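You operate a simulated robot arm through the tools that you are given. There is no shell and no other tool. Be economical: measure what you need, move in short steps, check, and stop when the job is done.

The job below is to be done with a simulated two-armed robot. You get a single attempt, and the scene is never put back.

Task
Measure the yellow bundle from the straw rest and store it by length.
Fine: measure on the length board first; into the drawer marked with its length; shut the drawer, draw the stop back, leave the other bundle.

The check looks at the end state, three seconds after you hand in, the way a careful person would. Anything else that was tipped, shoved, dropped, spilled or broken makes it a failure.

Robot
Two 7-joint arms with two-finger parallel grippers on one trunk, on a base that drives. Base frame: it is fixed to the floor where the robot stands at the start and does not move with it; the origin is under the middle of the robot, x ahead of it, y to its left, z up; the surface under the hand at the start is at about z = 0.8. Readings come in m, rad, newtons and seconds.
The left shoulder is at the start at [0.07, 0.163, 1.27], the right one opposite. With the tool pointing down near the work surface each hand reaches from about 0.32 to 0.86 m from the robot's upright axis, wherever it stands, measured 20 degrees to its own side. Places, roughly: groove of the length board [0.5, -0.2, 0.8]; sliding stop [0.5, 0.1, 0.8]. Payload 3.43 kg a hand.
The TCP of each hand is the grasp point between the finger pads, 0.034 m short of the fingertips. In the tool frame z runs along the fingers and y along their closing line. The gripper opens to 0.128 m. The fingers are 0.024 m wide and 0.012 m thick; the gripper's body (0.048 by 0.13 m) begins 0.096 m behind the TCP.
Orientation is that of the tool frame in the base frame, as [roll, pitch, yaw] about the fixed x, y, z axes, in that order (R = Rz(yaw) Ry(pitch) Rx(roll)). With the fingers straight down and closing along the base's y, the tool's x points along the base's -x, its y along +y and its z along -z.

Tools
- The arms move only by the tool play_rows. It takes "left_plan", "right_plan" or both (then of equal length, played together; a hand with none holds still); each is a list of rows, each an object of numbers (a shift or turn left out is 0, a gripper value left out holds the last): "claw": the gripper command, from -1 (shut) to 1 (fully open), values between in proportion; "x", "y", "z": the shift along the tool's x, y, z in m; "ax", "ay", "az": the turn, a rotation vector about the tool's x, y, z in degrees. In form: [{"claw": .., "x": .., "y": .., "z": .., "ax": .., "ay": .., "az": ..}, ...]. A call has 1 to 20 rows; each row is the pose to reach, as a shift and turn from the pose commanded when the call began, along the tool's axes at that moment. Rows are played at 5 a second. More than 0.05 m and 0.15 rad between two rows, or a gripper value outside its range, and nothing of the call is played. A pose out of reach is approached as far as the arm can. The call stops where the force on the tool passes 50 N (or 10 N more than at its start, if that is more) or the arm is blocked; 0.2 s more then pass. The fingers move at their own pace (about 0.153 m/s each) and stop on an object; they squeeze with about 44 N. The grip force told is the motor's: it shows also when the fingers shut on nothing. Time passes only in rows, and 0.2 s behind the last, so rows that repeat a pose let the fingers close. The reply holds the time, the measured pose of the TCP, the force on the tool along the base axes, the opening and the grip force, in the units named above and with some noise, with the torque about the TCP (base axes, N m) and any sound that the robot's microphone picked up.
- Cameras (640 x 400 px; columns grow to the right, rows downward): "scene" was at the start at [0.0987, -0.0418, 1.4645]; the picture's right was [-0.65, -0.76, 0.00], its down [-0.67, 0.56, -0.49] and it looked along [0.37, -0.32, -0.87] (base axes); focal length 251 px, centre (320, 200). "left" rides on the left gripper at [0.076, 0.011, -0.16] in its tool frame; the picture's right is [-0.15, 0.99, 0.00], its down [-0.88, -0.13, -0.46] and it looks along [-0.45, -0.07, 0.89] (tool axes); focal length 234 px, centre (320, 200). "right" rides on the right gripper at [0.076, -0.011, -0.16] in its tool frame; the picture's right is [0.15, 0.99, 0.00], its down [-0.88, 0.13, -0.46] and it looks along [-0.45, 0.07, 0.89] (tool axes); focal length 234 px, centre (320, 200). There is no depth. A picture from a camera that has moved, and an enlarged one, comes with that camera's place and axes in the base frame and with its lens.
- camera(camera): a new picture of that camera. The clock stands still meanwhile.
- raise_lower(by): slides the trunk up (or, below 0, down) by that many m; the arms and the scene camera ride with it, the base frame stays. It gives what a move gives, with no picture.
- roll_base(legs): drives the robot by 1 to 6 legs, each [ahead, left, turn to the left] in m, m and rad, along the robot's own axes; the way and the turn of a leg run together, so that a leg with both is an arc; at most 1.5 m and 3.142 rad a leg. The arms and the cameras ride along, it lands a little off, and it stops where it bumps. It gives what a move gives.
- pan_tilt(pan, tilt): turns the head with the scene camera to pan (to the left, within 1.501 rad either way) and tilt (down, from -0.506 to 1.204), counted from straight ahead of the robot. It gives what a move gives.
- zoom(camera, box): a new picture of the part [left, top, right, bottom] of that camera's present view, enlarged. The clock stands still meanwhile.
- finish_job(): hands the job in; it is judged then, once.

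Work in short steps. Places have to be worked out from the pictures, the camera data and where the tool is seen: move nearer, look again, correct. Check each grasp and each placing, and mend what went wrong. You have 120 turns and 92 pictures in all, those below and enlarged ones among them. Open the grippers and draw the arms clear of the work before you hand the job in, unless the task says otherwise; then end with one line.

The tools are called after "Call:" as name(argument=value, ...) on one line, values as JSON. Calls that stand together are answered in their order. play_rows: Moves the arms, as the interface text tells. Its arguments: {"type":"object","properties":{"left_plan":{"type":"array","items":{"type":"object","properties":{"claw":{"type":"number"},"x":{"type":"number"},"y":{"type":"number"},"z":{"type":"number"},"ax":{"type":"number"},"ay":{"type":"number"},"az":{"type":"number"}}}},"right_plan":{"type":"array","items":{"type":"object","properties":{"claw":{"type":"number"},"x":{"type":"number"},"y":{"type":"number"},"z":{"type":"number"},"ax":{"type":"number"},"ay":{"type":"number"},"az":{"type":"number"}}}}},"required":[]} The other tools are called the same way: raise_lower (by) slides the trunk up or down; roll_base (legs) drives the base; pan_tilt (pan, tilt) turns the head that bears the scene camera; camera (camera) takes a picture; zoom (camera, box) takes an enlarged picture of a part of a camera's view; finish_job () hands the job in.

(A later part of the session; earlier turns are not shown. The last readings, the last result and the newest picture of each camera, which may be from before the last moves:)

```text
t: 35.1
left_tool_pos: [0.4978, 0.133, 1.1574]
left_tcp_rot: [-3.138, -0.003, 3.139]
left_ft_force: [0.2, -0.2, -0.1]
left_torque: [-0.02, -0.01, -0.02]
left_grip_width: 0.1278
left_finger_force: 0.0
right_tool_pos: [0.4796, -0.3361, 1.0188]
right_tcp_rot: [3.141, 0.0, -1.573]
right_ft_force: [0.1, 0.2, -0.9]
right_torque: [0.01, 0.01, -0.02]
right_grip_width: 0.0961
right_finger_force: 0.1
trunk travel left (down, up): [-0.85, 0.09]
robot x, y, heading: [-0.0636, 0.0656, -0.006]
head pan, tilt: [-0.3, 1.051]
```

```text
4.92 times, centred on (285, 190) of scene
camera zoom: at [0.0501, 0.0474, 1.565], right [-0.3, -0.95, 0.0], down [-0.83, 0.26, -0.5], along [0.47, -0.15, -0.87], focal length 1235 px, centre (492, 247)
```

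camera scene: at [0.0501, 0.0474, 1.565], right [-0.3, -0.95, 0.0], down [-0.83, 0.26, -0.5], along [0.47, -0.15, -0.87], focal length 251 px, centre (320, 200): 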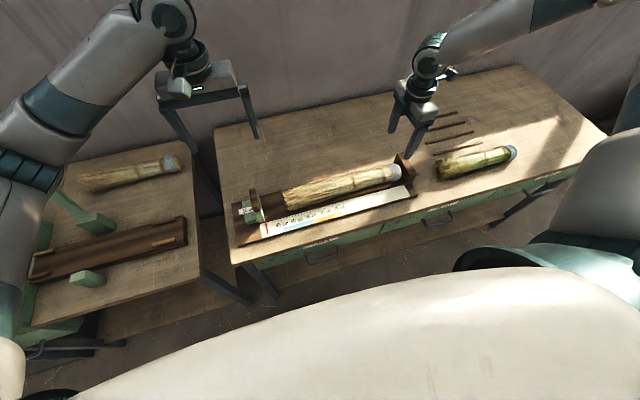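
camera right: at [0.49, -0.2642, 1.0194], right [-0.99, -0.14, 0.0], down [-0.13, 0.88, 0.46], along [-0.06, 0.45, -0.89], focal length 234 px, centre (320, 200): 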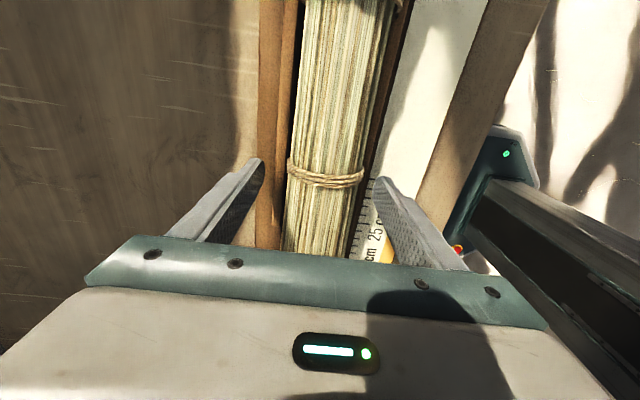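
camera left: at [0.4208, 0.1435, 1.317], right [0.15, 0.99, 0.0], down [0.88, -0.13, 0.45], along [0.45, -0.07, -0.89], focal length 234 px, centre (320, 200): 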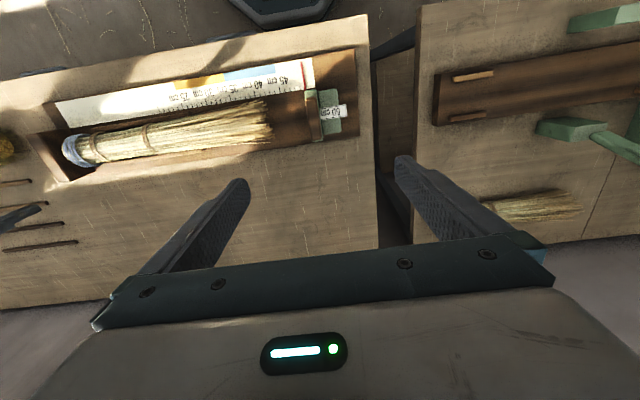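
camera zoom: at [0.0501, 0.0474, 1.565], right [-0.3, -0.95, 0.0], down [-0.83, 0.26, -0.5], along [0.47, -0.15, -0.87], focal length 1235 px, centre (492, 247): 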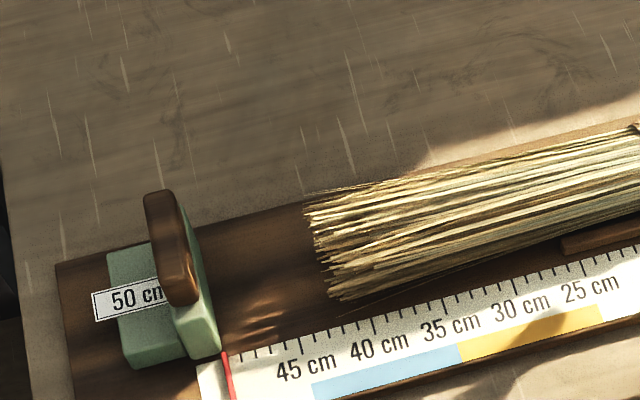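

Stop's wooden handle is at ≈(0.48, 0.122), top z≈0.90. I bring the left hand down above it with fingers half closed.

Call:
play_rows(left_plan=[{"claw": 0.15, "x": 0.018, "y": -0.011, "z": 0.03}, {"x": 0.018, "y": -0.011, "z": 0.07}, {"x": 0.018, "y": -0.011, "z": 0.11}, {"x": 0.018, "y": -0.011, "z": 0.15}, {"x": 0.018, "y": -0.011, "z": 0.19}, {"x": 0.018, "y": -0.011, "z": 0.2}, {"x": 0.018, "y": -0.011, "z": 0.2}])

Call:
camera(camera="left")

Call:
zoom(camera="scene", box=[200, 130, 360, 230])

```text
t: 36.7
left_tool_pos: [0.4818, 0.1192, 0.9546]
left_tcp_rot: [3.14, 0.002, 3.138]
left_ft_force: [-0.3, -1.0, 0.4]
left_torque: [-0.01, -0.03, 0.04]
left_grip_width: 0.0733
left_finger_force: 0.0
right_tool_pos: [0.4816, -0.3365, 1.0195]
right_tcp_rot: [-3.139, 0.003, -1.575]
right_ft_force: [-0.1, 0.0, 0.4]
right_torque: [0.01, 0.0, -0.02]
right_grip_width: 0.0958
right_finger_force: 0.2
trunk travel left (down, up): [-0.85, 0.09]
robot x, y, heading: [-0.0623, 0.0661, -0.004]
head pan, tilt: [-0.3, 1.051]
```

```text
55 pictures are left
camera left: at [0.4028, 0.1296, 1.1149], right [0.15, 0.99, 0.0], down [0.88, -0.13, 0.46], along [0.45, -0.07, -0.89], focal length 234 px, centre (320, 200)
```

left: 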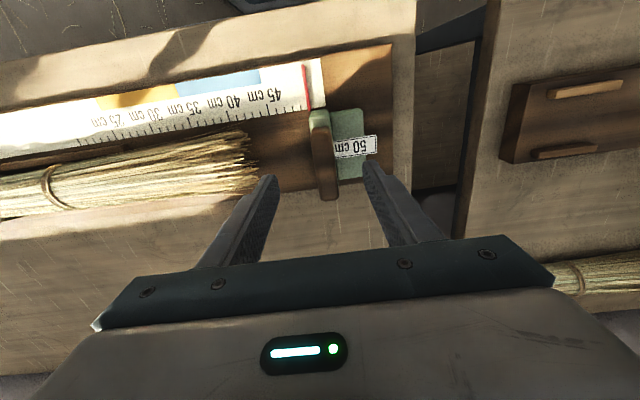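

```text
4.00 times, centred on (280, 180) of scene
camera zoom: at [0.0492, 0.0457, 1.5651], right [-0.3, -0.95, 0.0], down [-0.83, 0.26, -0.5], along [0.47, -0.15, -0.87], focal length 1003 px, centre (480, 280)
```

zoom: 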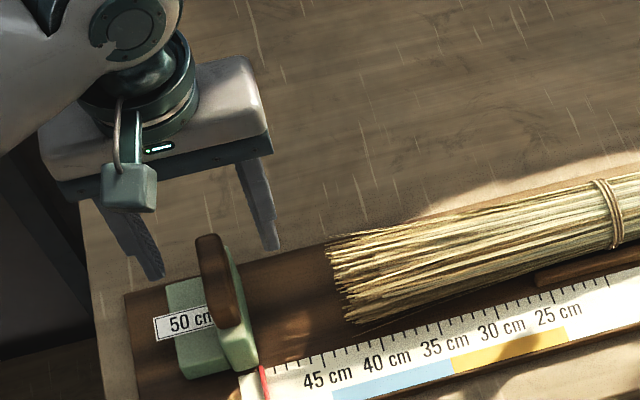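

Handle lies between the fingers. I descend 7 cm and close on it.

Call:
play_rows(left_plan=[{"z": 0.025}, {"z": 0.05}, {"z": 0.068}, {"z": 0.068}, {"z": 0.068, "claw": -0.3}, {"z": 0.068, "claw": -1}, {"z": 0.068, "claw": -1}, {"z": 0.068, "claw": -1}])

Call:
zoom(camera="scene", box=[200, 130, 360, 230])

```text
t: 38.5
left_tool_pos: [0.4795, 0.1185, 0.8876]
left_tcp_rot: [-3.141, 0.0, 3.138]
left_ft_force: [-0.8, -0.5, -2.0]
left_torque: [-0.02, -0.34, 0.29]
left_grip_width: 0.0216
left_finger_force: 44.9
right_tool_pos: [0.4788, -0.3375, 1.02]
right_tcp_rot: [-3.14, 0.002, -1.574]
right_ft_force: [-0.3, -0.5, 0.0]
right_torque: [0.02, 0.01, 0.02]
right_grip_width: 0.096
right_finger_force: 0.1
trunk travel left (down, up): [-0.85, 0.09]
robot x, y, heading: [-0.0607, 0.0642, 0.001]
head pan, tilt: [-0.3, 1.051]
```

```text
4.00 times, centred on (280, 180) of scene
camera zoom: at [0.0494, 0.0459, 1.565], right [-0.3, -0.95, 0.0], down [-0.83, 0.26, -0.5], along [0.47, -0.15, -0.87], focal length 1003 px, centre (480, 280)
```

zoom: 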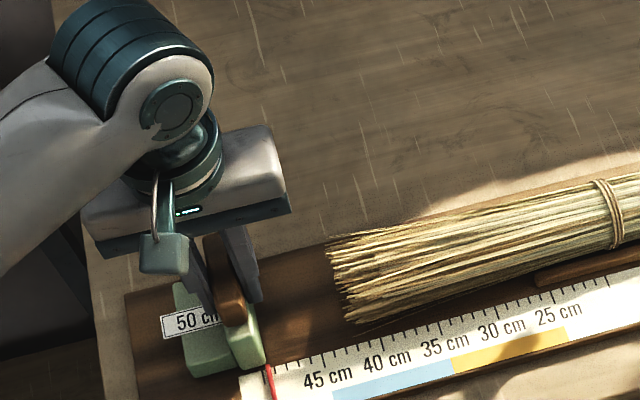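

Handle gripped (22 mm). I slide the stop toward the bundle 5 cm first.

Call:
play_rows(left_plan=[{"y": -0.01}, {"y": -0.02}, {"y": -0.03}, {"y": -0.04}, {"y": -0.05}, {"y": -0.05}])

Call:
zoom(camera="scene", box=[220, 130, 420, 255])

```text
t: 39.9
left_tool_pos: [0.4797, 0.0692, 0.888]
left_tcp_rot: [3.141, 0.002, 3.14]
left_ft_force: [21.3, 0.1, 1.6]
left_torque: [0.09, -1.78, 0.3]
left_grip_width: 0.0216
left_finger_force: 45.3
right_tool_pos: [0.4822, -0.3358, 1.0186]
right_tcp_rot: [-3.141, 0.002, -1.576]
right_ft_force: [0.1, 0.4, -0.3]
right_torque: [-0.02, 0.0, -0.01]
right_grip_width: 0.096
right_finger_force: 0.1
trunk travel left (down, up): [-0.85, 0.09]
robot x, y, heading: [-0.0659, 0.0658, 0.002]
head pan, tilt: [-0.3, 1.051]
```

```text
3.20 times, centred on (320, 192) of scene
camera zoom: at [0.0525, 0.046, 1.5648], right [-0.3, -0.95, 0.0], down [-0.83, 0.26, -0.49], along [0.47, -0.15, -0.87], focal length 803 px, centre (320, 224)
```

zoom: 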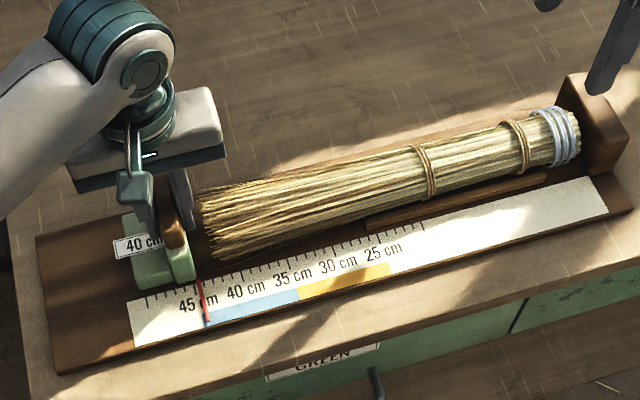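

The stop pointer reads just under 45 now and its tag shows 40 cm. I go on slowly to contact, relieving the sideways force a bit.

Call:
play_rows(left_plan=[{"x": -0.001, "y": -0.007}, {"x": -0.002, "y": -0.014}, {"x": -0.002, "y": -0.02}, {"x": -0.002, "y": -0.026}, {"x": -0.002, "y": -0.032}, {"x": -0.002, "y": -0.032}])

Call:
zoom(camera="scene", box=[220, 130, 420, 255])

```text
t: 41.3
left_tool_pos: [0.4803, 0.0389, 0.889]
left_tcp_rot: [-3.14, 0.0, -3.141]
left_ft_force: [20.2, 9.3, 19.2]
left_torque: [0.17, 0.14, 0.11]
left_grip_width: 0.0214
left_finger_force: 45.4
right_tool_pos: [0.4809, -0.3349, 1.0194]
right_tcp_rot: [3.14, -0.001, -1.573]
right_ft_force: [0.3, 0.2, 0.1]
right_torque: [0.0, -0.01, -0.01]
right_grip_width: 0.096
right_finger_force: 0.2
trunk travel left (down, up): [-0.85, 0.09]
robot x, y, heading: [-0.0634, 0.0667, 0.002]
head pan, tilt: [-0.3, 1.051]
```

```text
3.20 times, centred on (320, 192) of scene
camera zoom: at [0.0504, 0.0477, 1.5652], right [-0.3, -0.95, 0.0], down [-0.83, 0.26, -0.5], along [0.47, -0.15, -0.87], focal length 803 px, centre (320, 224)
```

zoom: 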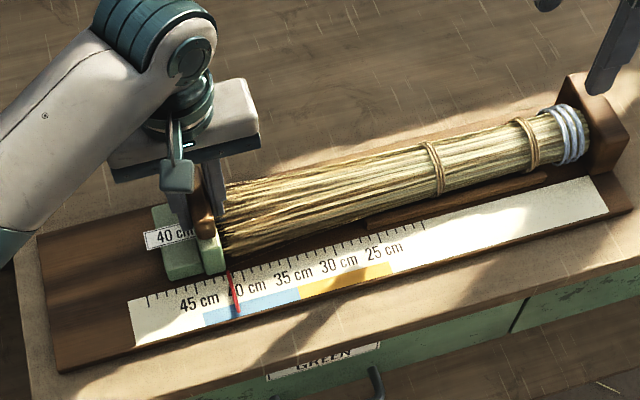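

Reading about 41 cm, blue (40 cm) range, with contact beginning (9 N). A few mm more to make sure both ends are seated.

Call:
play_rows(left_plan=[{"y": -0.003}, {"y": -0.005}, {"y": -0.005}])

Call:
zoom(camera="scene", box=[240, 160, 360, 235])

Call:
zoom(camera="scene", box=[340, 130, 440, 193])

```text
t: 42.3
left_tool_pos: [0.4799, 0.0394, 0.8877]
left_tcp_rot: [3.132, 0.002, -3.14]
left_ft_force: [0.9, 18.0, 10.2]
left_torque: [-0.83, 0.55, -1.07]
left_grip_width: 0.0215
left_finger_force: 45.2
right_tool_pos: [0.4802, -0.3347, 1.0192]
right_tcp_rot: [-3.139, 0.0, -1.571]
right_ft_force: [0.2, -0.2, -1.0]
right_torque: [0.03, 0.0, 0.0]
right_grip_width: 0.0958
right_finger_force: 0.1
trunk travel left (down, up): [-0.85, 0.09]
robot x, y, heading: [-0.063, 0.0646, 0.002]
head pan, tilt: [-0.3, 1.051]
stopped in row 3 (left hand): the force on the tool passed its limit at 51 N (the readings are from after the stop); the commanded pose is now the measured one
```

```text
5.33 times, centred on (300, 198) of scene
camera zoom: at [0.0477, 0.0475, 1.5647], right [-0.3, -0.96, 0.0], down [-0.83, 0.26, -0.5], along [0.48, -0.15, -0.87], focal length 1338 px, centre (427, 213)
```

zoom: 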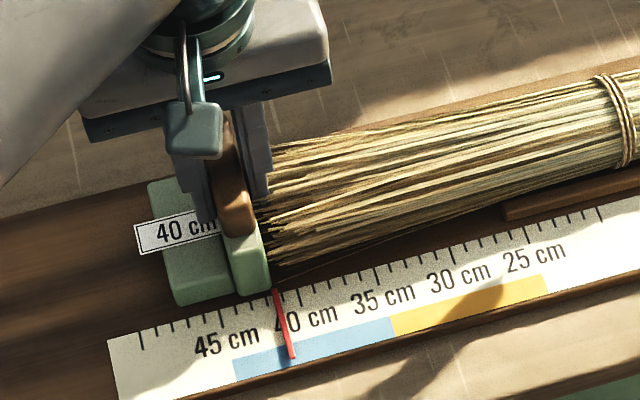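

```text
6.35 times, centred on (390, 162) of scene
camera zoom: at [0.0477, 0.0475, 1.5647], right [-0.3, -0.96, 0.0], down [-0.83, 0.26, -0.5], along [0.48, -0.15, -0.87], focal length 1592 px, centre (-124, 444)
```

zoom: 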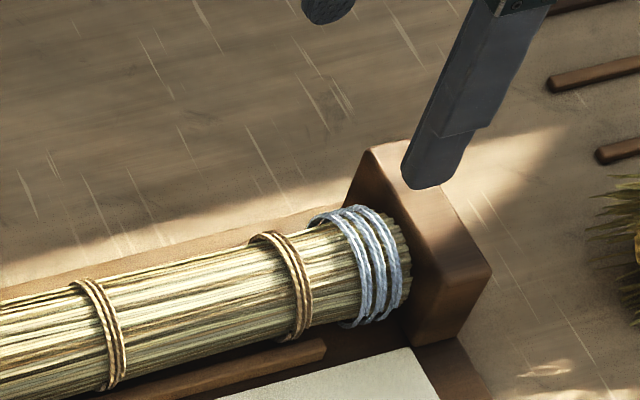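

Measured ≈41 cm → the 40 cm drawer. Now I draw the stop back to its original place.

Call:
play_rows(left_plan=[{"y": 0.01}, {"y": 0.02}, {"y": 0.03}, {"y": 0.04}, {"y": 0.05}, {"y": 0.06}, {"y": 0.07}, {"y": 0.078}, {"y": 0.078}])

Call:
zoom(camera="scene", box=[220, 130, 420, 255])

```text
t: 44.3
left_tool_pos: [0.4801, 0.114, 0.8868]
left_tcp_rot: [3.136, 0.0, -3.141]
left_ft_force: [-1.7, 1.4, -0.4]
left_torque: [-0.48, 0.6, -0.45]
left_grip_width: 0.0215
left_finger_force: 45.1
right_tool_pos: [0.4807, -0.3352, 1.0183]
right_tcp_rot: [-3.141, 0.004, -1.572]
right_ft_force: [-0.5, 0.4, 0.2]
right_torque: [-0.03, -0.01, -0.02]
right_grip_width: 0.0961
right_finger_force: 0.0
trunk travel left (down, up): [-0.85, 0.09]
robot x, y, heading: [-0.0601, 0.0666, -0.001]
head pan, tilt: [-0.3, 1.051]
```

```text
3.20 times, centred on (320, 192) of scene
camera zoom: at [0.0492, 0.0465, 1.5651], right [-0.3, -0.96, 0.0], down [-0.83, 0.26, -0.5], along [0.47, -0.15, -0.87], focal length 803 px, centre (320, 224)
```

zoom: 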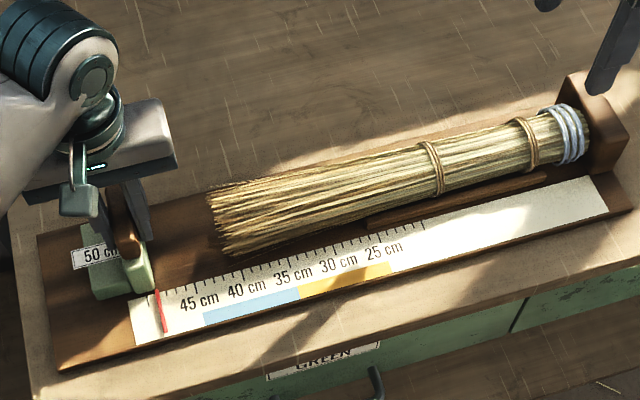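

Pointer is past 48 and the tag reads 50 again; 5 mm more to the original place, then release and lift the left hand.

Call:
play_rows(left_plan=[{"y": 0.005}, {"y": 0.008}, {"y": 0.008}])

Call:
play_rows(left_plan=[{"claw": -0.3}, {"claw": 0.1}, {"claw": 0.1}, {"z": -0.04}, {"z": -0.08}, {"z": -0.12}, {"z": -0.16}, {"z": -0.2}, {"z": -0.2}])

Call:
zoom(camera="scene", box=[220, 130, 420, 255])

```text
t: 45.1
left_tool_pos: [0.4799, 0.1209, 0.8885]
left_tcp_rot: [3.135, 0.002, 3.141]
left_ft_force: [-0.3, -0.4, 5.8]
left_torque: [-0.39, 0.98, -0.58]
left_grip_width: 0.0218
left_finger_force: 44.9
right_tool_pos: [0.4804, -0.336, 1.0203]
right_tcp_rot: [-3.14, 0.001, -1.573]
right_ft_force: [-0.5, -0.5, 0.5]
right_torque: [0.0, 0.0, 0.0]
right_grip_width: 0.0961
right_finger_force: 0.0
trunk travel left (down, up): [-0.85, 0.09]
robot x, y, heading: [-0.064, 0.0645, -0.001]
head pan, tilt: [-0.3, 1.051]
```

```text
t: 47.1
left_tool_pos: [0.4824, 0.1166, 1.0866]
left_tcp_rot: [3.135, 0.003, -3.139]
left_ft_force: [-0.1, 0.1, 1.0]
left_torque: [-0.05, 0.02, -0.01]
left_grip_width: 0.0705
left_finger_force: 0.0
right_tool_pos: [0.4806, -0.3355, 1.0191]
right_tcp_rot: [-3.14, 0.001, -1.574]
right_ft_force: [-0.4, 0.2, 0.6]
right_torque: [-0.03, -0.02, -0.01]
right_grip_width: 0.096
right_finger_force: 0.1
trunk travel left (down, up): [-0.85, 0.09]
robot x, y, heading: [-0.0614, 0.0676, 0.001]
head pan, tilt: [-0.3, 1.051]
```

```text
3.20 times, centred on (320, 192) of scene
camera zoom: at [0.0494, 0.0468, 1.565], right [-0.3, -0.96, 0.0], down [-0.83, 0.26, -0.5], along [0.47, -0.15, -0.87], focal length 803 px, centre (320, 224)
```

zoom: 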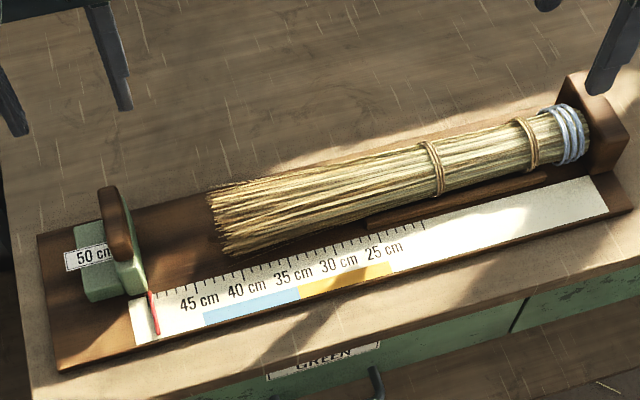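

Stop is back at 50. I move the right hand back over the bundle (fingers open) and the left hand up out of the way.

Call:
play_rows(right_plan=[{"x": -0.03, "claw": 0.6}, {"x": -0.06}, {"x": -0.09}, {"x": -0.12}, {"x": -0.146}, {"x": -0.146}], left_plan=[{"z": -0.03, "y": 0.03}, {"z": -0.06, "y": 0.06}, {"z": -0.09, "y": 0.08}, {"z": -0.12, "y": 0.1}, {"z": -0.12, "y": 0.1}, {"z": -0.12, "y": 0.1}])

Call:
raise_lower(by=-0.11)

Call:
camera(camera="right")

```text
t: 48.5
left_tool_pos: [0.4797, 0.2188, 1.2071]
left_tcp_rot: [3.135, 0.002, 3.14]
left_ft_force: [-0.6, 0.2, -0.3]
left_torque: [0.02, 0.0, -0.01]
left_grip_width: 0.0705
left_finger_force: 0.1
right_tool_pos: [0.4805, -0.1897, 1.0206]
right_tcp_rot: [-3.14, 0.001, -1.574]
right_ft_force: [-0.7, -0.1, 0.1]
right_torque: [0.02, -0.04, 0.02]
right_grip_width: 0.1026
right_finger_force: 0.0
trunk travel left (down, up): [-0.85, 0.09]
robot x, y, heading: [-0.0628, 0.067, -0.004]
head pan, tilt: [-0.3, 1.051]
```

```text
t: 49.9
left_tool_pos: [0.4789, 0.2181, 1.0979]
left_tcp_rot: [3.137, 0.004, -3.14]
left_ft_force: [-0.4, -0.1, 0.2]
left_torque: [-0.01, 0.03, -0.01]
left_grip_width: 0.0702
left_finger_force: 0.1
right_tool_pos: [0.4811, -0.188, 0.9103]
right_tcp_rot: [-3.141, 0.002, -1.577]
right_ft_force: [0.4, -0.7, 0.3]
right_torque: [0.04, -0.01, -0.04]
right_grip_width: 0.1024
right_finger_force: 0.2
trunk travel left (down, up): [-0.74, 0.2]
robot x, y, heading: [-0.0613, 0.0667, 0.002]
head pan, tilt: [-0.3, 1.051]
```

```text
46 pictures are left
camera right: at [0.491, -0.2657, 1.0691], right [-0.99, -0.14, 0.0], down [-0.13, 0.88, 0.46], along [-0.06, 0.45, -0.89], focal length 234 px, centre (320, 200)
```

right: 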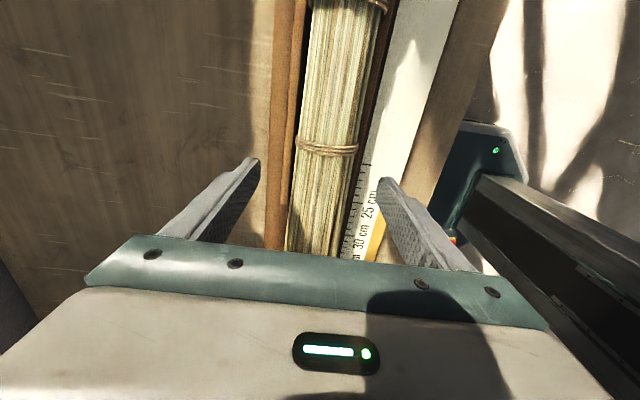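

Centred. Lower to z≈0.862 and close.

Call:
raise_lower(by=-0.047)

Call:
play_rows(right_plan=[{"claw": 0.0}, {"claw": -0.4}, {"claw": -1}, {"claw": -1}, {"claw": -1}])

Call:
raise_lower(by=0.15)

Call:
camera(camera="scene")

```text
t: 50.8
left_tool_pos: [0.4791, 0.2184, 1.0512]
left_tcp_rot: [3.138, 0.002, -3.14]
left_ft_force: [-0.5, 0.1, -0.5]
left_torque: [0.01, 0.0, 0.01]
left_grip_width: 0.0705
left_finger_force: 0.0
right_tool_pos: [0.4816, -0.1889, 0.8639]
right_tcp_rot: [-3.14, 0.004, -1.575]
right_ft_force: [-0.4, -0.7, -0.8]
right_torque: [-0.01, -0.02, 0.02]
right_grip_width: 0.1027
right_finger_force: 0.0
trunk travel left (down, up): [-0.693, 0.247]
robot x, y, heading: [-0.0642, 0.0645, -0.002]
head pan, tilt: [-0.3, 1.051]
```

```text
t: 52.0
left_tool_pos: [0.4787, 0.2186, 1.0512]
left_tcp_rot: [3.136, 0.001, -3.141]
left_ft_force: [0.9, 0.3, -0.2]
left_torque: [0.01, 0.02, -0.01]
left_grip_width: 0.0705
left_finger_force: 0.1
right_tool_pos: [0.4809, -0.1885, 0.8621]
right_tcp_rot: [-3.141, 0.0, -1.573]
right_ft_force: [0.1, 0.3, -0.9]
right_torque: [0.08, 0.0, -0.04]
right_grip_width: 0.0517
right_finger_force: 43.7
trunk travel left (down, up): [-0.693, 0.247]
robot x, y, heading: [-0.0625, 0.0652, -0.006]
head pan, tilt: [-0.3, 1.051]
```

```text
t: 53.7
left_tool_pos: [0.4801, 0.2183, 1.2017]
left_tcp_rot: [3.137, 0.004, -3.14]
left_ft_force: [0.3, 0.5, 1.1]
left_torque: [0.07, 0.01, 0.04]
left_grip_width: 0.0706
left_finger_force: 0.0
right_tool_pos: [0.4816, -0.1878, 1.0123]
right_tcp_rot: [-3.139, 0.002, -1.574]
right_ft_force: [0.7, 1.0, -0.3]
right_torque: [0.01, -0.02, 0.0]
right_grip_width: 0.0515
right_finger_force: 44.5
trunk travel left (down, up): [-0.843, 0.097]
robot x, y, heading: [-0.061, 0.0627, 0.003]
head pan, tilt: [-0.3, 1.051]
```

```text
45 pictures are left
camera scene: at [0.0496, 0.0466, 1.558], right [-0.3, -0.96, 0.0], down [-0.83, 0.26, -0.5], along [0.47, -0.15, -0.87], focal length 251 px, centre (320, 200)
```

scene: 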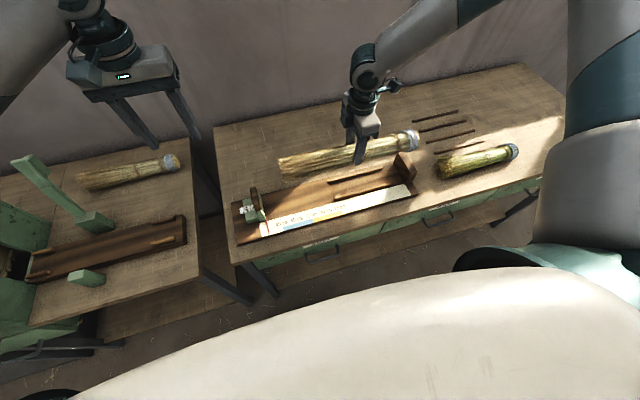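

Bundle is held near its middle. Before planning the drawer pull, I check what stands to the right of/behind the robot.

Call:
pan_tilt(pan=-1.4, tilt=0.75)

Call:
camera(camera="scene")

```text
t: 55.1
left_tool_pos: [0.4796, 0.218, 1.2011]
left_tcp_rot: [3.137, 0.002, -3.14]
left_ft_force: [0.4, 0.8, -0.4]
left_torque: [-0.01, 0.0, 0.01]
left_grip_width: 0.0704
left_finger_force: 0.0
right_tool_pos: [0.4811, -0.1899, 1.013]
right_tcp_rot: [-3.139, 0.001, -1.573]
right_ft_force: [0.1, 0.1, -2.0]
right_torque: [0.02, -0.01, 0.01]
right_grip_width: 0.0515
right_finger_force: 44.4
trunk travel left (down, up): [-0.843, 0.097]
robot x, y, heading: [-0.0624, 0.0662, 0.003]
head pan, tilt: [-1.4, 0.75]
```

```text
44 pictures are left
camera scene: at [0.0002, -0.0154, 1.5806], right [-0.99, -0.17, 0.0], down [-0.12, 0.67, -0.73], along [0.12, -0.72, -0.68], focal length 251 px, centre (320, 200)
```

scene: 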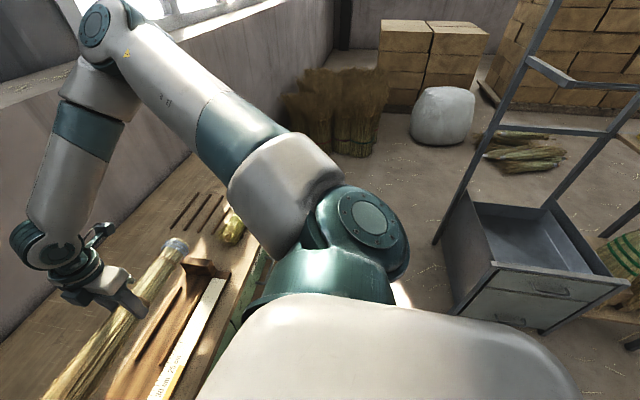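

A rack stands around (-0.7, -0.85), so I'll keep the robot at x≥-0.45, y≥-0.5. I shift the right hand with the bundle 15 cm right and turn the left hand 90°.

Call:
play_rows(right_plan=[{"x": 0.015}, {"x": 0.03}, {"x": 0.045}, {"x": 0.06}, {"x": 0.075}, {"x": 0.09}, {"x": 0.105}, {"x": 0.12}, {"x": 0.135}, {"x": 0.15}, {"x": 0.15}, {"x": 0.15}, {"x": 0.15}], left_plan=[{"az": 8}, {"az": 16}, {"az": 24}, {"az": 32}, {"az": 40}, {"az": 48}, {"az": 56}, {"az": 64}, {"az": 72}, {"az": 80}, {"az": 88}, {"az": 90}, {"az": 90}])

Call:
pan_tilt(pan=-0.3, tilt=1.0)

Call:
roll_base(legs=[[-0.14, 0, 0], [0, -0.5, 0]])

Call:
camera(camera="scene")

```text
t: 57.9
left_tool_pos: [0.4791, 0.2175, 1.2014]
left_tcp_rot: [3.14, -0.005, 1.569]
left_ft_force: [-0.4, 0.1, 0.8]
left_torque: [-0.01, 0.0, 0.03]
left_grip_width: 0.0703
left_finger_force: 0.1
right_tool_pos: [0.4807, -0.3397, 1.0144]
right_tcp_rot: [-3.141, 0.002, -1.574]
right_ft_force: [0.4, -0.1, -0.3]
right_torque: [-0.01, 0.01, 0.03]
right_grip_width: 0.0514
right_finger_force: 44.4
trunk travel left (down, up): [-0.843, 0.097]
robot x, y, heading: [-0.0611, 0.0637, 0.002]
head pan, tilt: [-1.4, 0.75]
```

```text
t: 59.2
left_tool_pos: [0.4791, 0.2181, 1.2016]
left_tcp_rot: [3.139, -0.005, 1.574]
left_ft_force: [0.1, -0.3, -1.0]
left_torque: [-0.01, -0.01, 0.0]
left_grip_width: 0.0704
left_finger_force: 0.0
right_tool_pos: [0.4811, -0.3386, 1.0137]
right_tcp_rot: [-3.14, 0.001, -1.574]
right_ft_force: [0.2, 0.0, -0.9]
right_torque: [-0.01, 0.01, 0.05]
right_grip_width: 0.0517
right_finger_force: 44.6
trunk travel left (down, up): [-0.843, 0.097]
robot x, y, heading: [-0.057, 0.0647, 0.0]
head pan, tilt: [-0.3, 1.0]
```

```text
t: 63.1
left_tool_pos: [0.3412, -0.2785, 1.2004]
left_tcp_rot: [3.14, -0.003, 1.578]
left_ft_force: [0.2, 0.7, 0.5]
left_torque: [-0.02, 0.0, -0.01]
left_grip_width: 0.0706
left_finger_force: 0.1
right_tool_pos: [0.3438, -0.836, 1.0146]
right_tcp_rot: [-3.139, 0.001, -1.568]
right_ft_force: [0.9, 0.5, -0.9]
right_torque: [0.01, 0.01, -0.03]
right_grip_width: 0.0513
right_finger_force: 43.6
trunk travel left (down, up): [-0.843, 0.097]
robot x, y, heading: [-0.2003, -0.4335, 0.005]
head pan, tilt: [-0.3, 1.0]
```

```text
43 pictures are left
camera scene: at [-0.0851, -0.4537, 1.5615], right [-0.29, -0.96, 0.0], down [-0.81, 0.24, -0.54], along [0.52, -0.16, -0.84], focal length 251 px, centre (320, 200)
```

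scene: 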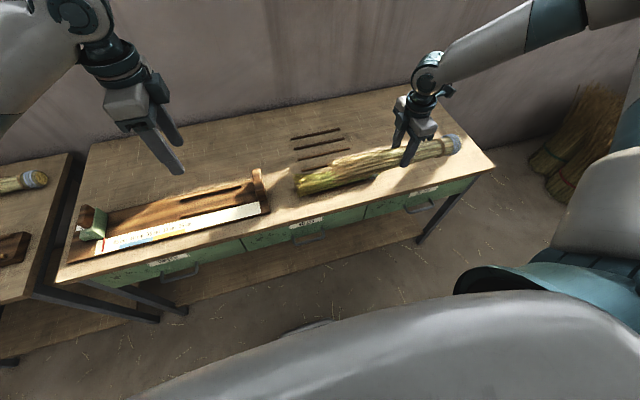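

Call:
zoom(camera="scene", box=[230, 190, 380, 284])

```text
4.26 times, centred on (305, 237) of scene
camera zoom: at [-0.0851, -0.4537, 1.5615], right [-0.29, -0.96, 0.0], down [-0.81, 0.24, -0.54], along [0.52, -0.16, -0.84], focal length 1067 px, centre (384, 43)
```

zoom: 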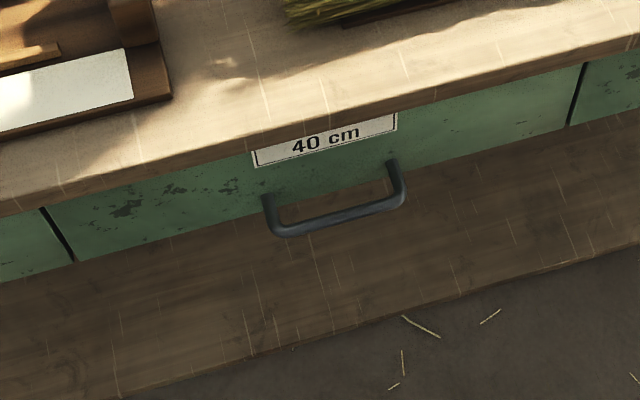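

Handle bar of the 40 cm drawer is ≈(0.30, -0.527, 0.66), drawer front x≈0.34. I tilt the left hand forward to point nearly horizontally, closing vertically.

Call:
play_rows(left_plan=[{"ax": -8, "claw": 0}, {"ax": -16}, {"ax": -24}, {"ax": -32}, {"ax": -40}, {"ax": -48}, {"ax": -56}, {"ax": -64}, {"ax": -72}, {"ax": -72}])

```text
t: 65.3
left_tool_pos: [0.3723, -0.2919, 1.191]
left_tcp_rot: [1.883, -0.004, 1.577]
left_ft_force: [0.6, 0.5, -0.4]
left_torque: [-0.01, 0.01, 0.01]
left_grip_width: 0.0639
left_finger_force: 0.0
left hand out of reach, approached as far as the arm can: row 7, 8, 9, 10
right_tool_pos: [0.3452, -0.8363, 1.0139]
right_tcp_rot: [-3.141, 0.001, -1.568]
right_ft_force: [-1.3, -0.3, -1.2]
right_torque: [0.04, 0.0, 0.0]
right_grip_width: 0.0515
right_finger_force: 44.1
trunk travel left (down, up): [-0.843, 0.097]
robot x, y, heading: [-0.2011, -0.4329, 0.005]
head pan, tilt: [-0.3, 1.0]
```

Tilt achieved. I back the base 12 cm, lower the trunk 9 cm, then lower the left hand in front of the drawer.

Call:
roll_base(legs=[[-0.12, 0, 0]])

Call:
raise_lower(by=-0.09)

Call:
play_rows(left_plan=[{"x": -0.02, "y": -0.033, "z": 0.01}, {"x": -0.04, "y": -0.066, "z": 0.02}, {"x": -0.06, "y": -0.1, "z": 0.03}, {"x": -0.08, "y": -0.133, "z": 0.04}, {"x": -0.1, "y": -0.166, "z": 0.05}, {"x": -0.12, "y": -0.2, "z": 0.06}, {"x": -0.14, "y": -0.233, "z": 0.07}, {"x": -0.16, "y": -0.266, "z": 0.08}, {"x": -0.18, "y": -0.3, "z": 0.09}, {"x": -0.2, "y": -0.3, "z": 0.09}, {"x": -0.22, "y": -0.3, "z": 0.09}, {"x": -0.22, "y": -0.3, "z": 0.09}])

Call:
camera(camera="scene")

Call:
camera(camera="left")

```text
t: 66.5
left_tool_pos: [0.2574, -0.2921, 1.1908]
left_tcp_rot: [1.885, -0.006, 1.578]
left_ft_force: [-0.6, -0.2, -0.6]
left_torque: [0.0, 0.0, -0.01]
left_grip_width: 0.0642
left_finger_force: 0.1
right_tool_pos: [0.2299, -0.8382, 1.0145]
right_tcp_rot: [3.141, 0.002, -1.567]
right_ft_force: [-0.3, 0.3, -1.0]
right_torque: [0.04, -0.01, 0.02]
right_grip_width: 0.0514
right_finger_force: 44.1
trunk travel left (down, up): [-0.843, 0.097]
robot x, y, heading: [-0.3188, -0.4345, 0.007]
head pan, tilt: [-0.3, 1.0]
```

```text
t: 67.7
left_tool_pos: [0.2556, -0.2924, 1.1008]
left_tcp_rot: [1.883, -0.004, 1.578]
left_ft_force: [1.2, -0.6, 0.9]
left_torque: [-0.01, 0.02, -0.03]
left_grip_width: 0.0641
left_finger_force: 0.1
right_tool_pos: [0.2277, -0.8367, 0.9243]
right_tcp_rot: [-3.14, 0.001, -1.567]
right_ft_force: [-0.2, -0.8, -1.8]
right_torque: [0.0, -0.04, -0.02]
right_grip_width: 0.0514
right_finger_force: 43.7
trunk travel left (down, up): [-0.753, 0.187]
robot x, y, heading: [-0.3175, -0.4363, 0.002]
head pan, tilt: [-0.3, 1.0]
```

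```text
t: 70.3
left_tool_pos: [0.2494, -0.5109, 0.7869]
left_tcp_rot: [1.884, -0.006, 1.578]
left_ft_force: [0.1, 0.4, -0.1]
left_torque: [-0.02, 0.01, 0.03]
left_grip_width: 0.064
left_finger_force: 0.1
right_tool_pos: [0.2279, -0.8378, 0.9243]
right_tcp_rot: [-3.14, 0.0, -1.568]
right_ft_force: [0.0, 0.5, -1.1]
right_torque: [0.02, 0.03, -0.01]
right_grip_width: 0.0513
right_finger_force: 43.6
trunk travel left (down, up): [-0.753, 0.187]
robot x, y, heading: [-0.3168, -0.4366, 0.006]
head pan, tilt: [-0.3, 1.0]
```

```text
41 pictures are left
camera scene: at [-0.2023, -0.455, 1.4715], right [-0.29, -0.96, 0.0], down [-0.81, 0.24, -0.54], along [0.52, -0.16, -0.84], focal length 251 px, centre (320, 200)
```

scene: 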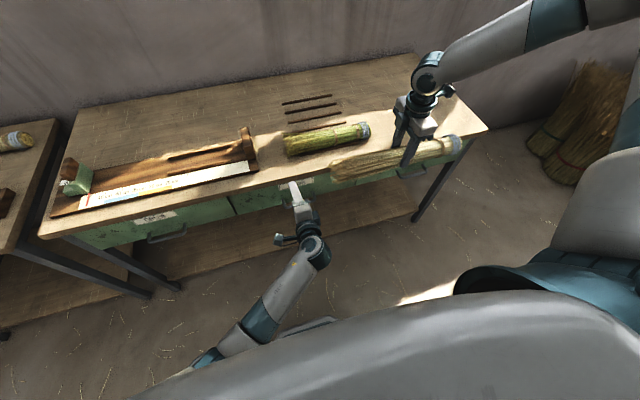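

```text
40 pictures are left
camera left: at [0.0997, -0.4365, 0.8469], right [0.31, -0.15, 0.94], down [-0.47, -0.88, 0.01], along [0.83, -0.44, -0.34], focal length 234 px, centre (320, 200)
```

left: 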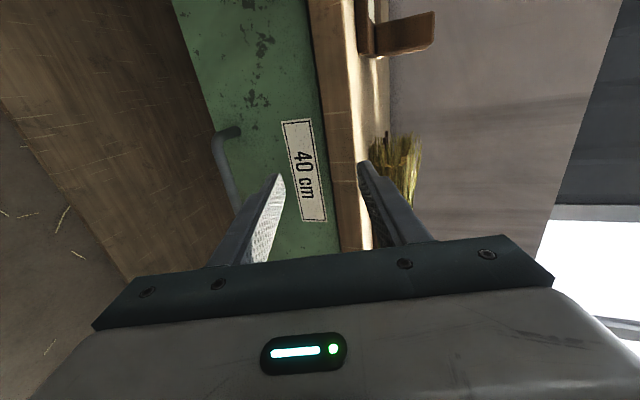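

The view confirms the bar at z≈0.656. I lower the left hand to the bar's height, staying 5 cm in front.

Call:
play_rows(left_plan=[{"x": -0.005, "y": -0.035, "z": -0.01}, {"x": -0.01, "y": -0.07, "z": 0.0}, {"x": -0.016, "y": -0.1, "z": 0.015}, {"x": -0.016, "y": -0.129, "z": 0.025}, {"x": -0.016, "y": -0.129, "z": 0.025}])

Call:
camera(camera="left")

Call:
zoom(camera="scene", box=[240, 150, 360, 225])

```text
t: 71.5
left_tool_pos: [0.2365, -0.5251, 0.6552]
left_tcp_rot: [1.883, -0.006, 1.578]
left_ft_force: [0.6, 1.4, 0.3]
left_torque: [-0.04, -0.01, -0.06]
left_grip_width: 0.064
left_finger_force: 0.0
right_tool_pos: [0.2283, -0.8369, 0.9249]
right_tcp_rot: [-3.141, 0.002, -1.567]
right_ft_force: [-0.5, -0.4, -1.5]
right_torque: [0.04, 0.01, 0.0]
right_grip_width: 0.0513
right_finger_force: 44.1
trunk travel left (down, up): [-0.753, 0.187]
robot x, y, heading: [-0.3172, -0.4358, 0.002]
head pan, tilt: [-0.3, 1.0]
```

```text
39 pictures are left
camera left: at [0.0857, -0.4516, 0.715], right [0.31, -0.15, 0.94], down [-0.47, -0.88, 0.01], along [0.83, -0.44, -0.34], focal length 234 px, centre (320, 200)
```

left: 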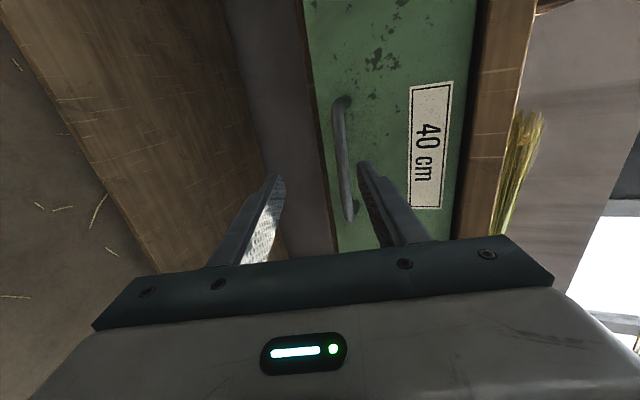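

```text
5.33 times, centred on (300, 188) of scene
camera zoom: at [-0.2024, -0.4556, 1.4715], right [-0.29, -0.96, 0.0], down [-0.81, 0.25, -0.54], along [0.52, -0.16, -0.84], focal length 1338 px, centre (427, 267)
```

zoom: 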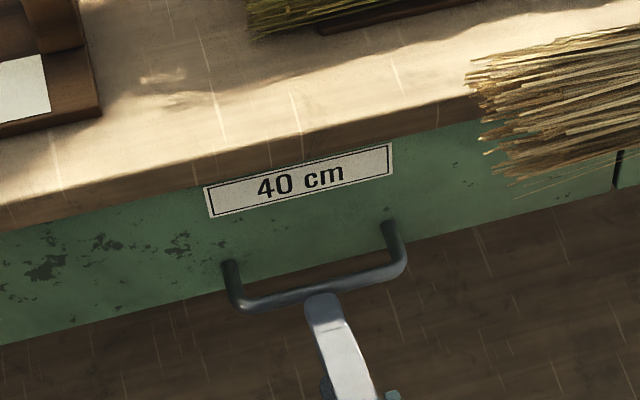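

Bar spans y -0.473..-0.587 at z≈0.658. I advance 4.7 cm to straddle it.

Call:
play_rows(left_plan=[{"y": 0.007, "z": 0.014}, {"y": 0.013, "z": 0.029}, {"y": 0.018, "z": 0.043}, {"y": 0.018, "z": 0.043}])

Call:
camera(camera="left")

```text
t: 72.7
left_tool_pos: [0.2749, -0.5035, 0.6425]
left_tcp_rot: [1.898, -0.036, 1.582]
left_ft_force: [-0.4, -1.1, -0.4]
left_torque: [0.04, 0.0, -0.01]
left_grip_width: 0.0638
left_finger_force: 0.1
right_tool_pos: [0.2277, -0.8378, 0.9249]
right_tcp_rot: [-3.14, 0.001, -1.568]
right_ft_force: [0.5, -0.3, -0.7]
right_torque: [0.03, -0.04, 0.02]
right_grip_width: 0.0513
right_finger_force: 43.8
trunk travel left (down, up): [-0.753, 0.187]
robot x, y, heading: [-0.3174, -0.4394, 0.003]
head pan, tilt: [-0.3, 1.0]
stopped in row 4 (left hand): the arm was blocked; the commanded pose is now the measured one
```

```text
37 pictures are left
camera left: at [0.1239, -0.4321, 0.7068], right [0.32, -0.18, 0.93], down [-0.46, -0.89, -0.01], along [0.83, -0.43, -0.36], focal length 234 px, centre (320, 200)
```

left: 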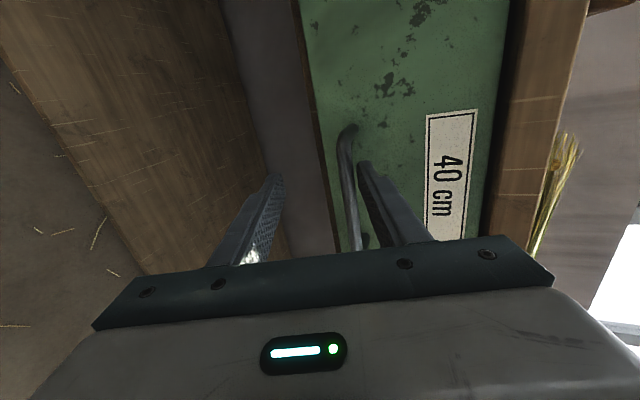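

The arm got blocked without external force (a joint limit). I return it to the earlier pose and will use the base to advance.

Call:
play_rows(left_plan=[{"x": -0.008, "y": 0, "z": -0.015, "az": -0.7, "ay": -0.2}, {"x": -0.016, "y": 0, "z": -0.03, "az": -1.4, "ay": -0.4}, {"x": -0.022, "y": 0.001, "z": -0.04, "az": -2, "ay": -0.6}, {"x": -0.022, "y": 0.001, "z": -0.04, "az": -2, "ay": -0.6}])

```text
t: 73.7
left_tool_pos: [0.2369, -0.5198, 0.6549]
left_tcp_rot: [1.893, -0.006, 1.585]
left_ft_force: [0.3, -0.2, 0.0]
left_torque: [-0.02, 0.01, -0.01]
left_grip_width: 0.0642
left_finger_force: 0.1
right_tool_pos: [0.2277, -0.8375, 0.9243]
right_tcp_rot: [-3.138, 0.002, -1.566]
right_ft_force: [-0.3, 0.1, -1.4]
right_torque: [-0.04, 0.03, -0.01]
right_grip_width: 0.0513
right_finger_force: 44.6
trunk travel left (down, up): [-0.753, 0.187]
robot x, y, heading: [-0.3203, -0.4373, 0.008]
head pan, tilt: [-0.3, 1.0]
```

Call:
roll_base(legs=[[0.047, -0.004, -0.005]])

Call:
camera(camera="left")

Call:
zoom(camera="scene", box=[240, 150, 360, 225])

```text
t: 74.7
left_tool_pos: [0.2804, -0.5269, 0.6551]
left_tcp_rot: [1.899, -0.005, 1.577]
left_ft_force: [-0.3, -0.3, -0.1]
left_torque: [0.02, 0.0, 0.03]
left_grip_width: 0.0642
left_finger_force: 0.0
right_tool_pos: [0.2707, -0.8439, 0.9254]
right_tcp_rot: [-3.139, -0.001, -1.574]
right_ft_force: [-0.6, 1.0, -1.8]
right_torque: [0.04, -0.02, -0.01]
right_grip_width: 0.0517
right_finger_force: 43.9
trunk travel left (down, up): [-0.753, 0.187]
robot x, y, heading: [-0.2726, -0.4385, -0.002]
head pan, tilt: [-0.3, 1.0]
```

```text
36 pictures are left
camera left: at [0.1318, -0.4531, 0.7168], right [0.32, -0.15, 0.94], down [-0.47, -0.88, 0.02], along [0.82, -0.44, -0.35], focal length 234 px, centre (320, 200)
```

left: 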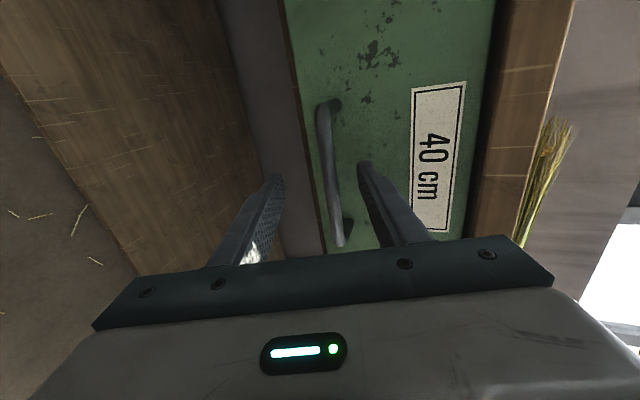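

```text
5.33 times, centred on (300, 188) of scene
camera zoom: at [-0.1578, -0.4594, 1.4718], right [-0.3, -0.95, 0.0], down [-0.8, 0.25, -0.54], along [0.52, -0.16, -0.84], focal length 1338 px, centre (427, 267)
```

zoom: 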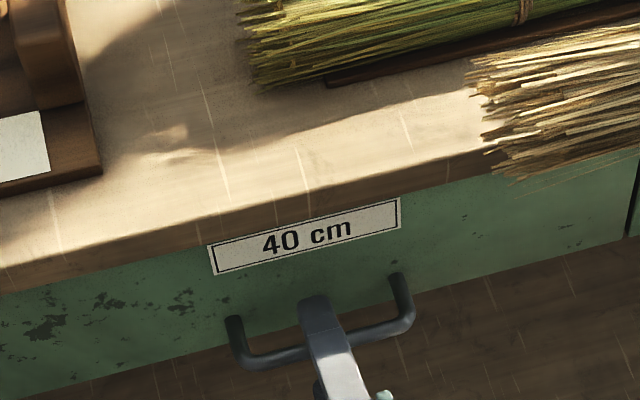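

The fingers straddle the bar. I close on it.

Call:
play_rows(left_plan=[{"claw": -0.4}, {"claw": -1}, {"claw": -1}, {"claw": -1}])

Call:
camera(camera="left")

```text
t: 75.5
left_tool_pos: [0.2882, -0.527, 0.6628]
left_tcp_rot: [1.88, -0.005, 1.577]
left_ft_force: [-1.0, 5.7, 20.5]
left_torque: [-0.52, -0.37, -1.15]
left_grip_width: 0.0116
left_finger_force: 45.1
right_tool_pos: [0.2716, -0.8442, 0.9245]
right_tcp_rot: [-3.139, 0.002, -1.574]
right_ft_force: [0.7, -0.5, -1.2]
right_torque: [0.07, 0.0, 0.01]
right_grip_width: 0.0515
right_finger_force: 44.1
trunk travel left (down, up): [-0.753, 0.187]
robot x, y, heading: [-0.2695, -0.441, -0.001]
head pan, tilt: [-0.3, 1.0]
stopped in row 4 (left hand): the force on the tool passed its limit at 51 N (the readings are from after the stop); the commanded pose is now the measured one
```

```text
34 pictures are left
camera left: at [0.1363, -0.4526, 0.7213], right [0.3, -0.15, 0.94], down [-0.47, -0.88, 0.01], along [0.83, -0.44, -0.34], focal length 234 px, centre (320, 200)
```

left: 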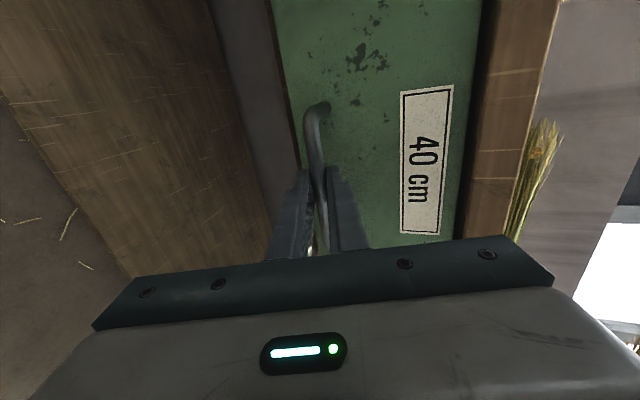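

Bar gripped. I pull the drawer by backing the base, 10 cm first.

Call:
roll_base(legs=[[-0.1, 0, 0]])

Call:
camera(camera="scene")

```text
t: 76.7
left_tool_pos: [0.1832, -0.525, 0.662]
left_tcp_rot: [1.883, -0.006, 1.579]
left_ft_force: [1.1, 5.6, 28.7]
left_torque: [-0.24, -0.43, -0.2]
left_grip_width: 0.0118
left_finger_force: 45.2
right_tool_pos: [0.1691, -0.8441, 0.9267]
right_tcp_rot: [-3.135, 0.001, -1.576]
right_ft_force: [-0.7, -0.2, -0.5]
right_torque: [0.04, -0.02, 0.03]
right_grip_width: 0.0514
right_finger_force: 44.0
trunk travel left (down, up): [-0.753, 0.187]
robot x, y, heading: [-0.3729, -0.4397, -0.003]
head pan, tilt: [-0.3, 1.0]
```

```text
33 pictures are left
camera scene: at [-0.2609, -0.4589, 1.4721], right [-0.3, -0.96, 0.0], down [-0.8, 0.25, -0.54], along [0.52, -0.16, -0.84], focal length 251 px, centre (320, 200)
```

scene: 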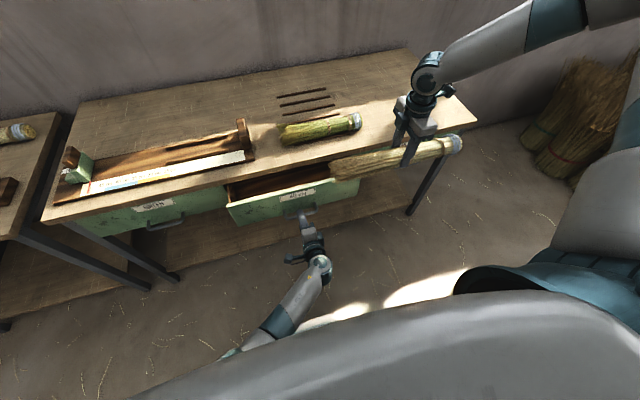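

Opening well. Pull another 12 cm.

Call:
roll_base(legs=[[-0.12, 0, 0]])

Call:
camera(camera="scene")

```text
t: 77.9
left_tool_pos: [0.0643, -0.5253, 0.6621]
left_tcp_rot: [1.881, -0.005, 1.577]
left_ft_force: [1.7, 1.4, 21.8]
left_torque: [-0.33, -0.35, -0.24]
left_grip_width: 0.012
left_finger_force: 45.6
right_tool_pos: [0.0492, -0.844, 0.9257]
right_tcp_rot: [-3.138, 0.002, -1.573]
right_ft_force: [0.7, 0.6, -0.9]
right_torque: [0.0, 0.02, 0.01]
right_grip_width: 0.0517
right_finger_force: 44.6
trunk travel left (down, up): [-0.753, 0.187]
robot x, y, heading: [-0.489, -0.4407, 0.001]
head pan, tilt: [-0.3, 1.0]
```

```text
32 pictures are left
camera scene: at [-0.3796, -0.4592, 1.472], right [-0.3, -0.96, 0.0], down [-0.8, 0.25, -0.54], along [0.52, -0.16, -0.84], focal length 251 px, centre (320, 200)
```

scene: 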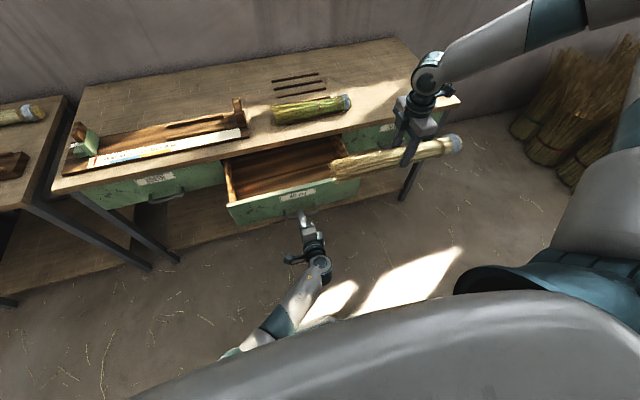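

Drawer is open by ~0.22 m. I release the handle and draw the left hand straight back, then check.

Call:
play_rows(left_plan=[{"claw": -0.5}, {"claw": 0}, {"claw": 0}, {"y": -0.003, "z": -0.02}, {"y": -0.008, "z": -0.04}, {"y": -0.013, "z": -0.06}, {"y": -0.015, "z": -0.07}, {"y": -0.015, "z": -0.07}])

Call:
zoom(camera="scene", box=[200, 120, 380, 270])

```text
t: 79.7
left_tool_pos: [-0.0048, -0.5272, 0.6666]
left_tcp_rot: [1.883, -0.007, 1.577]
left_ft_force: [0.3, 0.1, -0.3]
left_torque: [0.0, -0.01, 0.01]
left_grip_width: 0.0641
left_finger_force: 0.0
right_tool_pos: [0.0525, -0.844, 0.924]
right_tcp_rot: [-3.141, 0.002, -1.572]
right_ft_force: [0.4, 0.0, -1.3]
right_torque: [-0.01, -0.02, 0.01]
right_grip_width: 0.0516
right_finger_force: 43.6
trunk travel left (down, up): [-0.753, 0.187]
robot x, y, heading: [-0.4903, -0.4391, -0.002]
head pan, tilt: [-0.3, 1.0]
```

```text
2.67 times, centred on (290, 195) of scene
camera zoom: at [-0.3762, -0.4595, 1.4715], right [-0.3, -0.96, 0.0], down [-0.8, 0.25, -0.54], along [0.52, -0.16, -0.84], focal length 669 px, centre (400, 213)
```

zoom: 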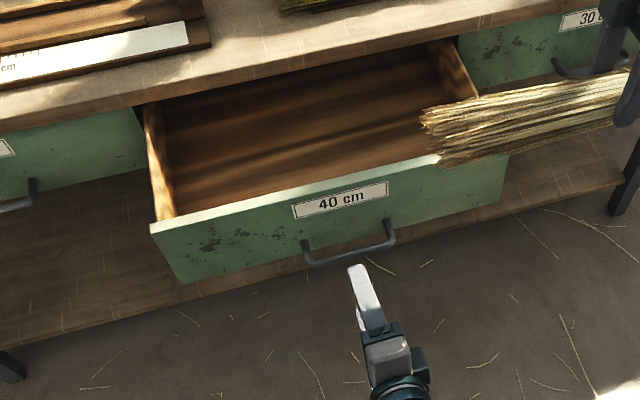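

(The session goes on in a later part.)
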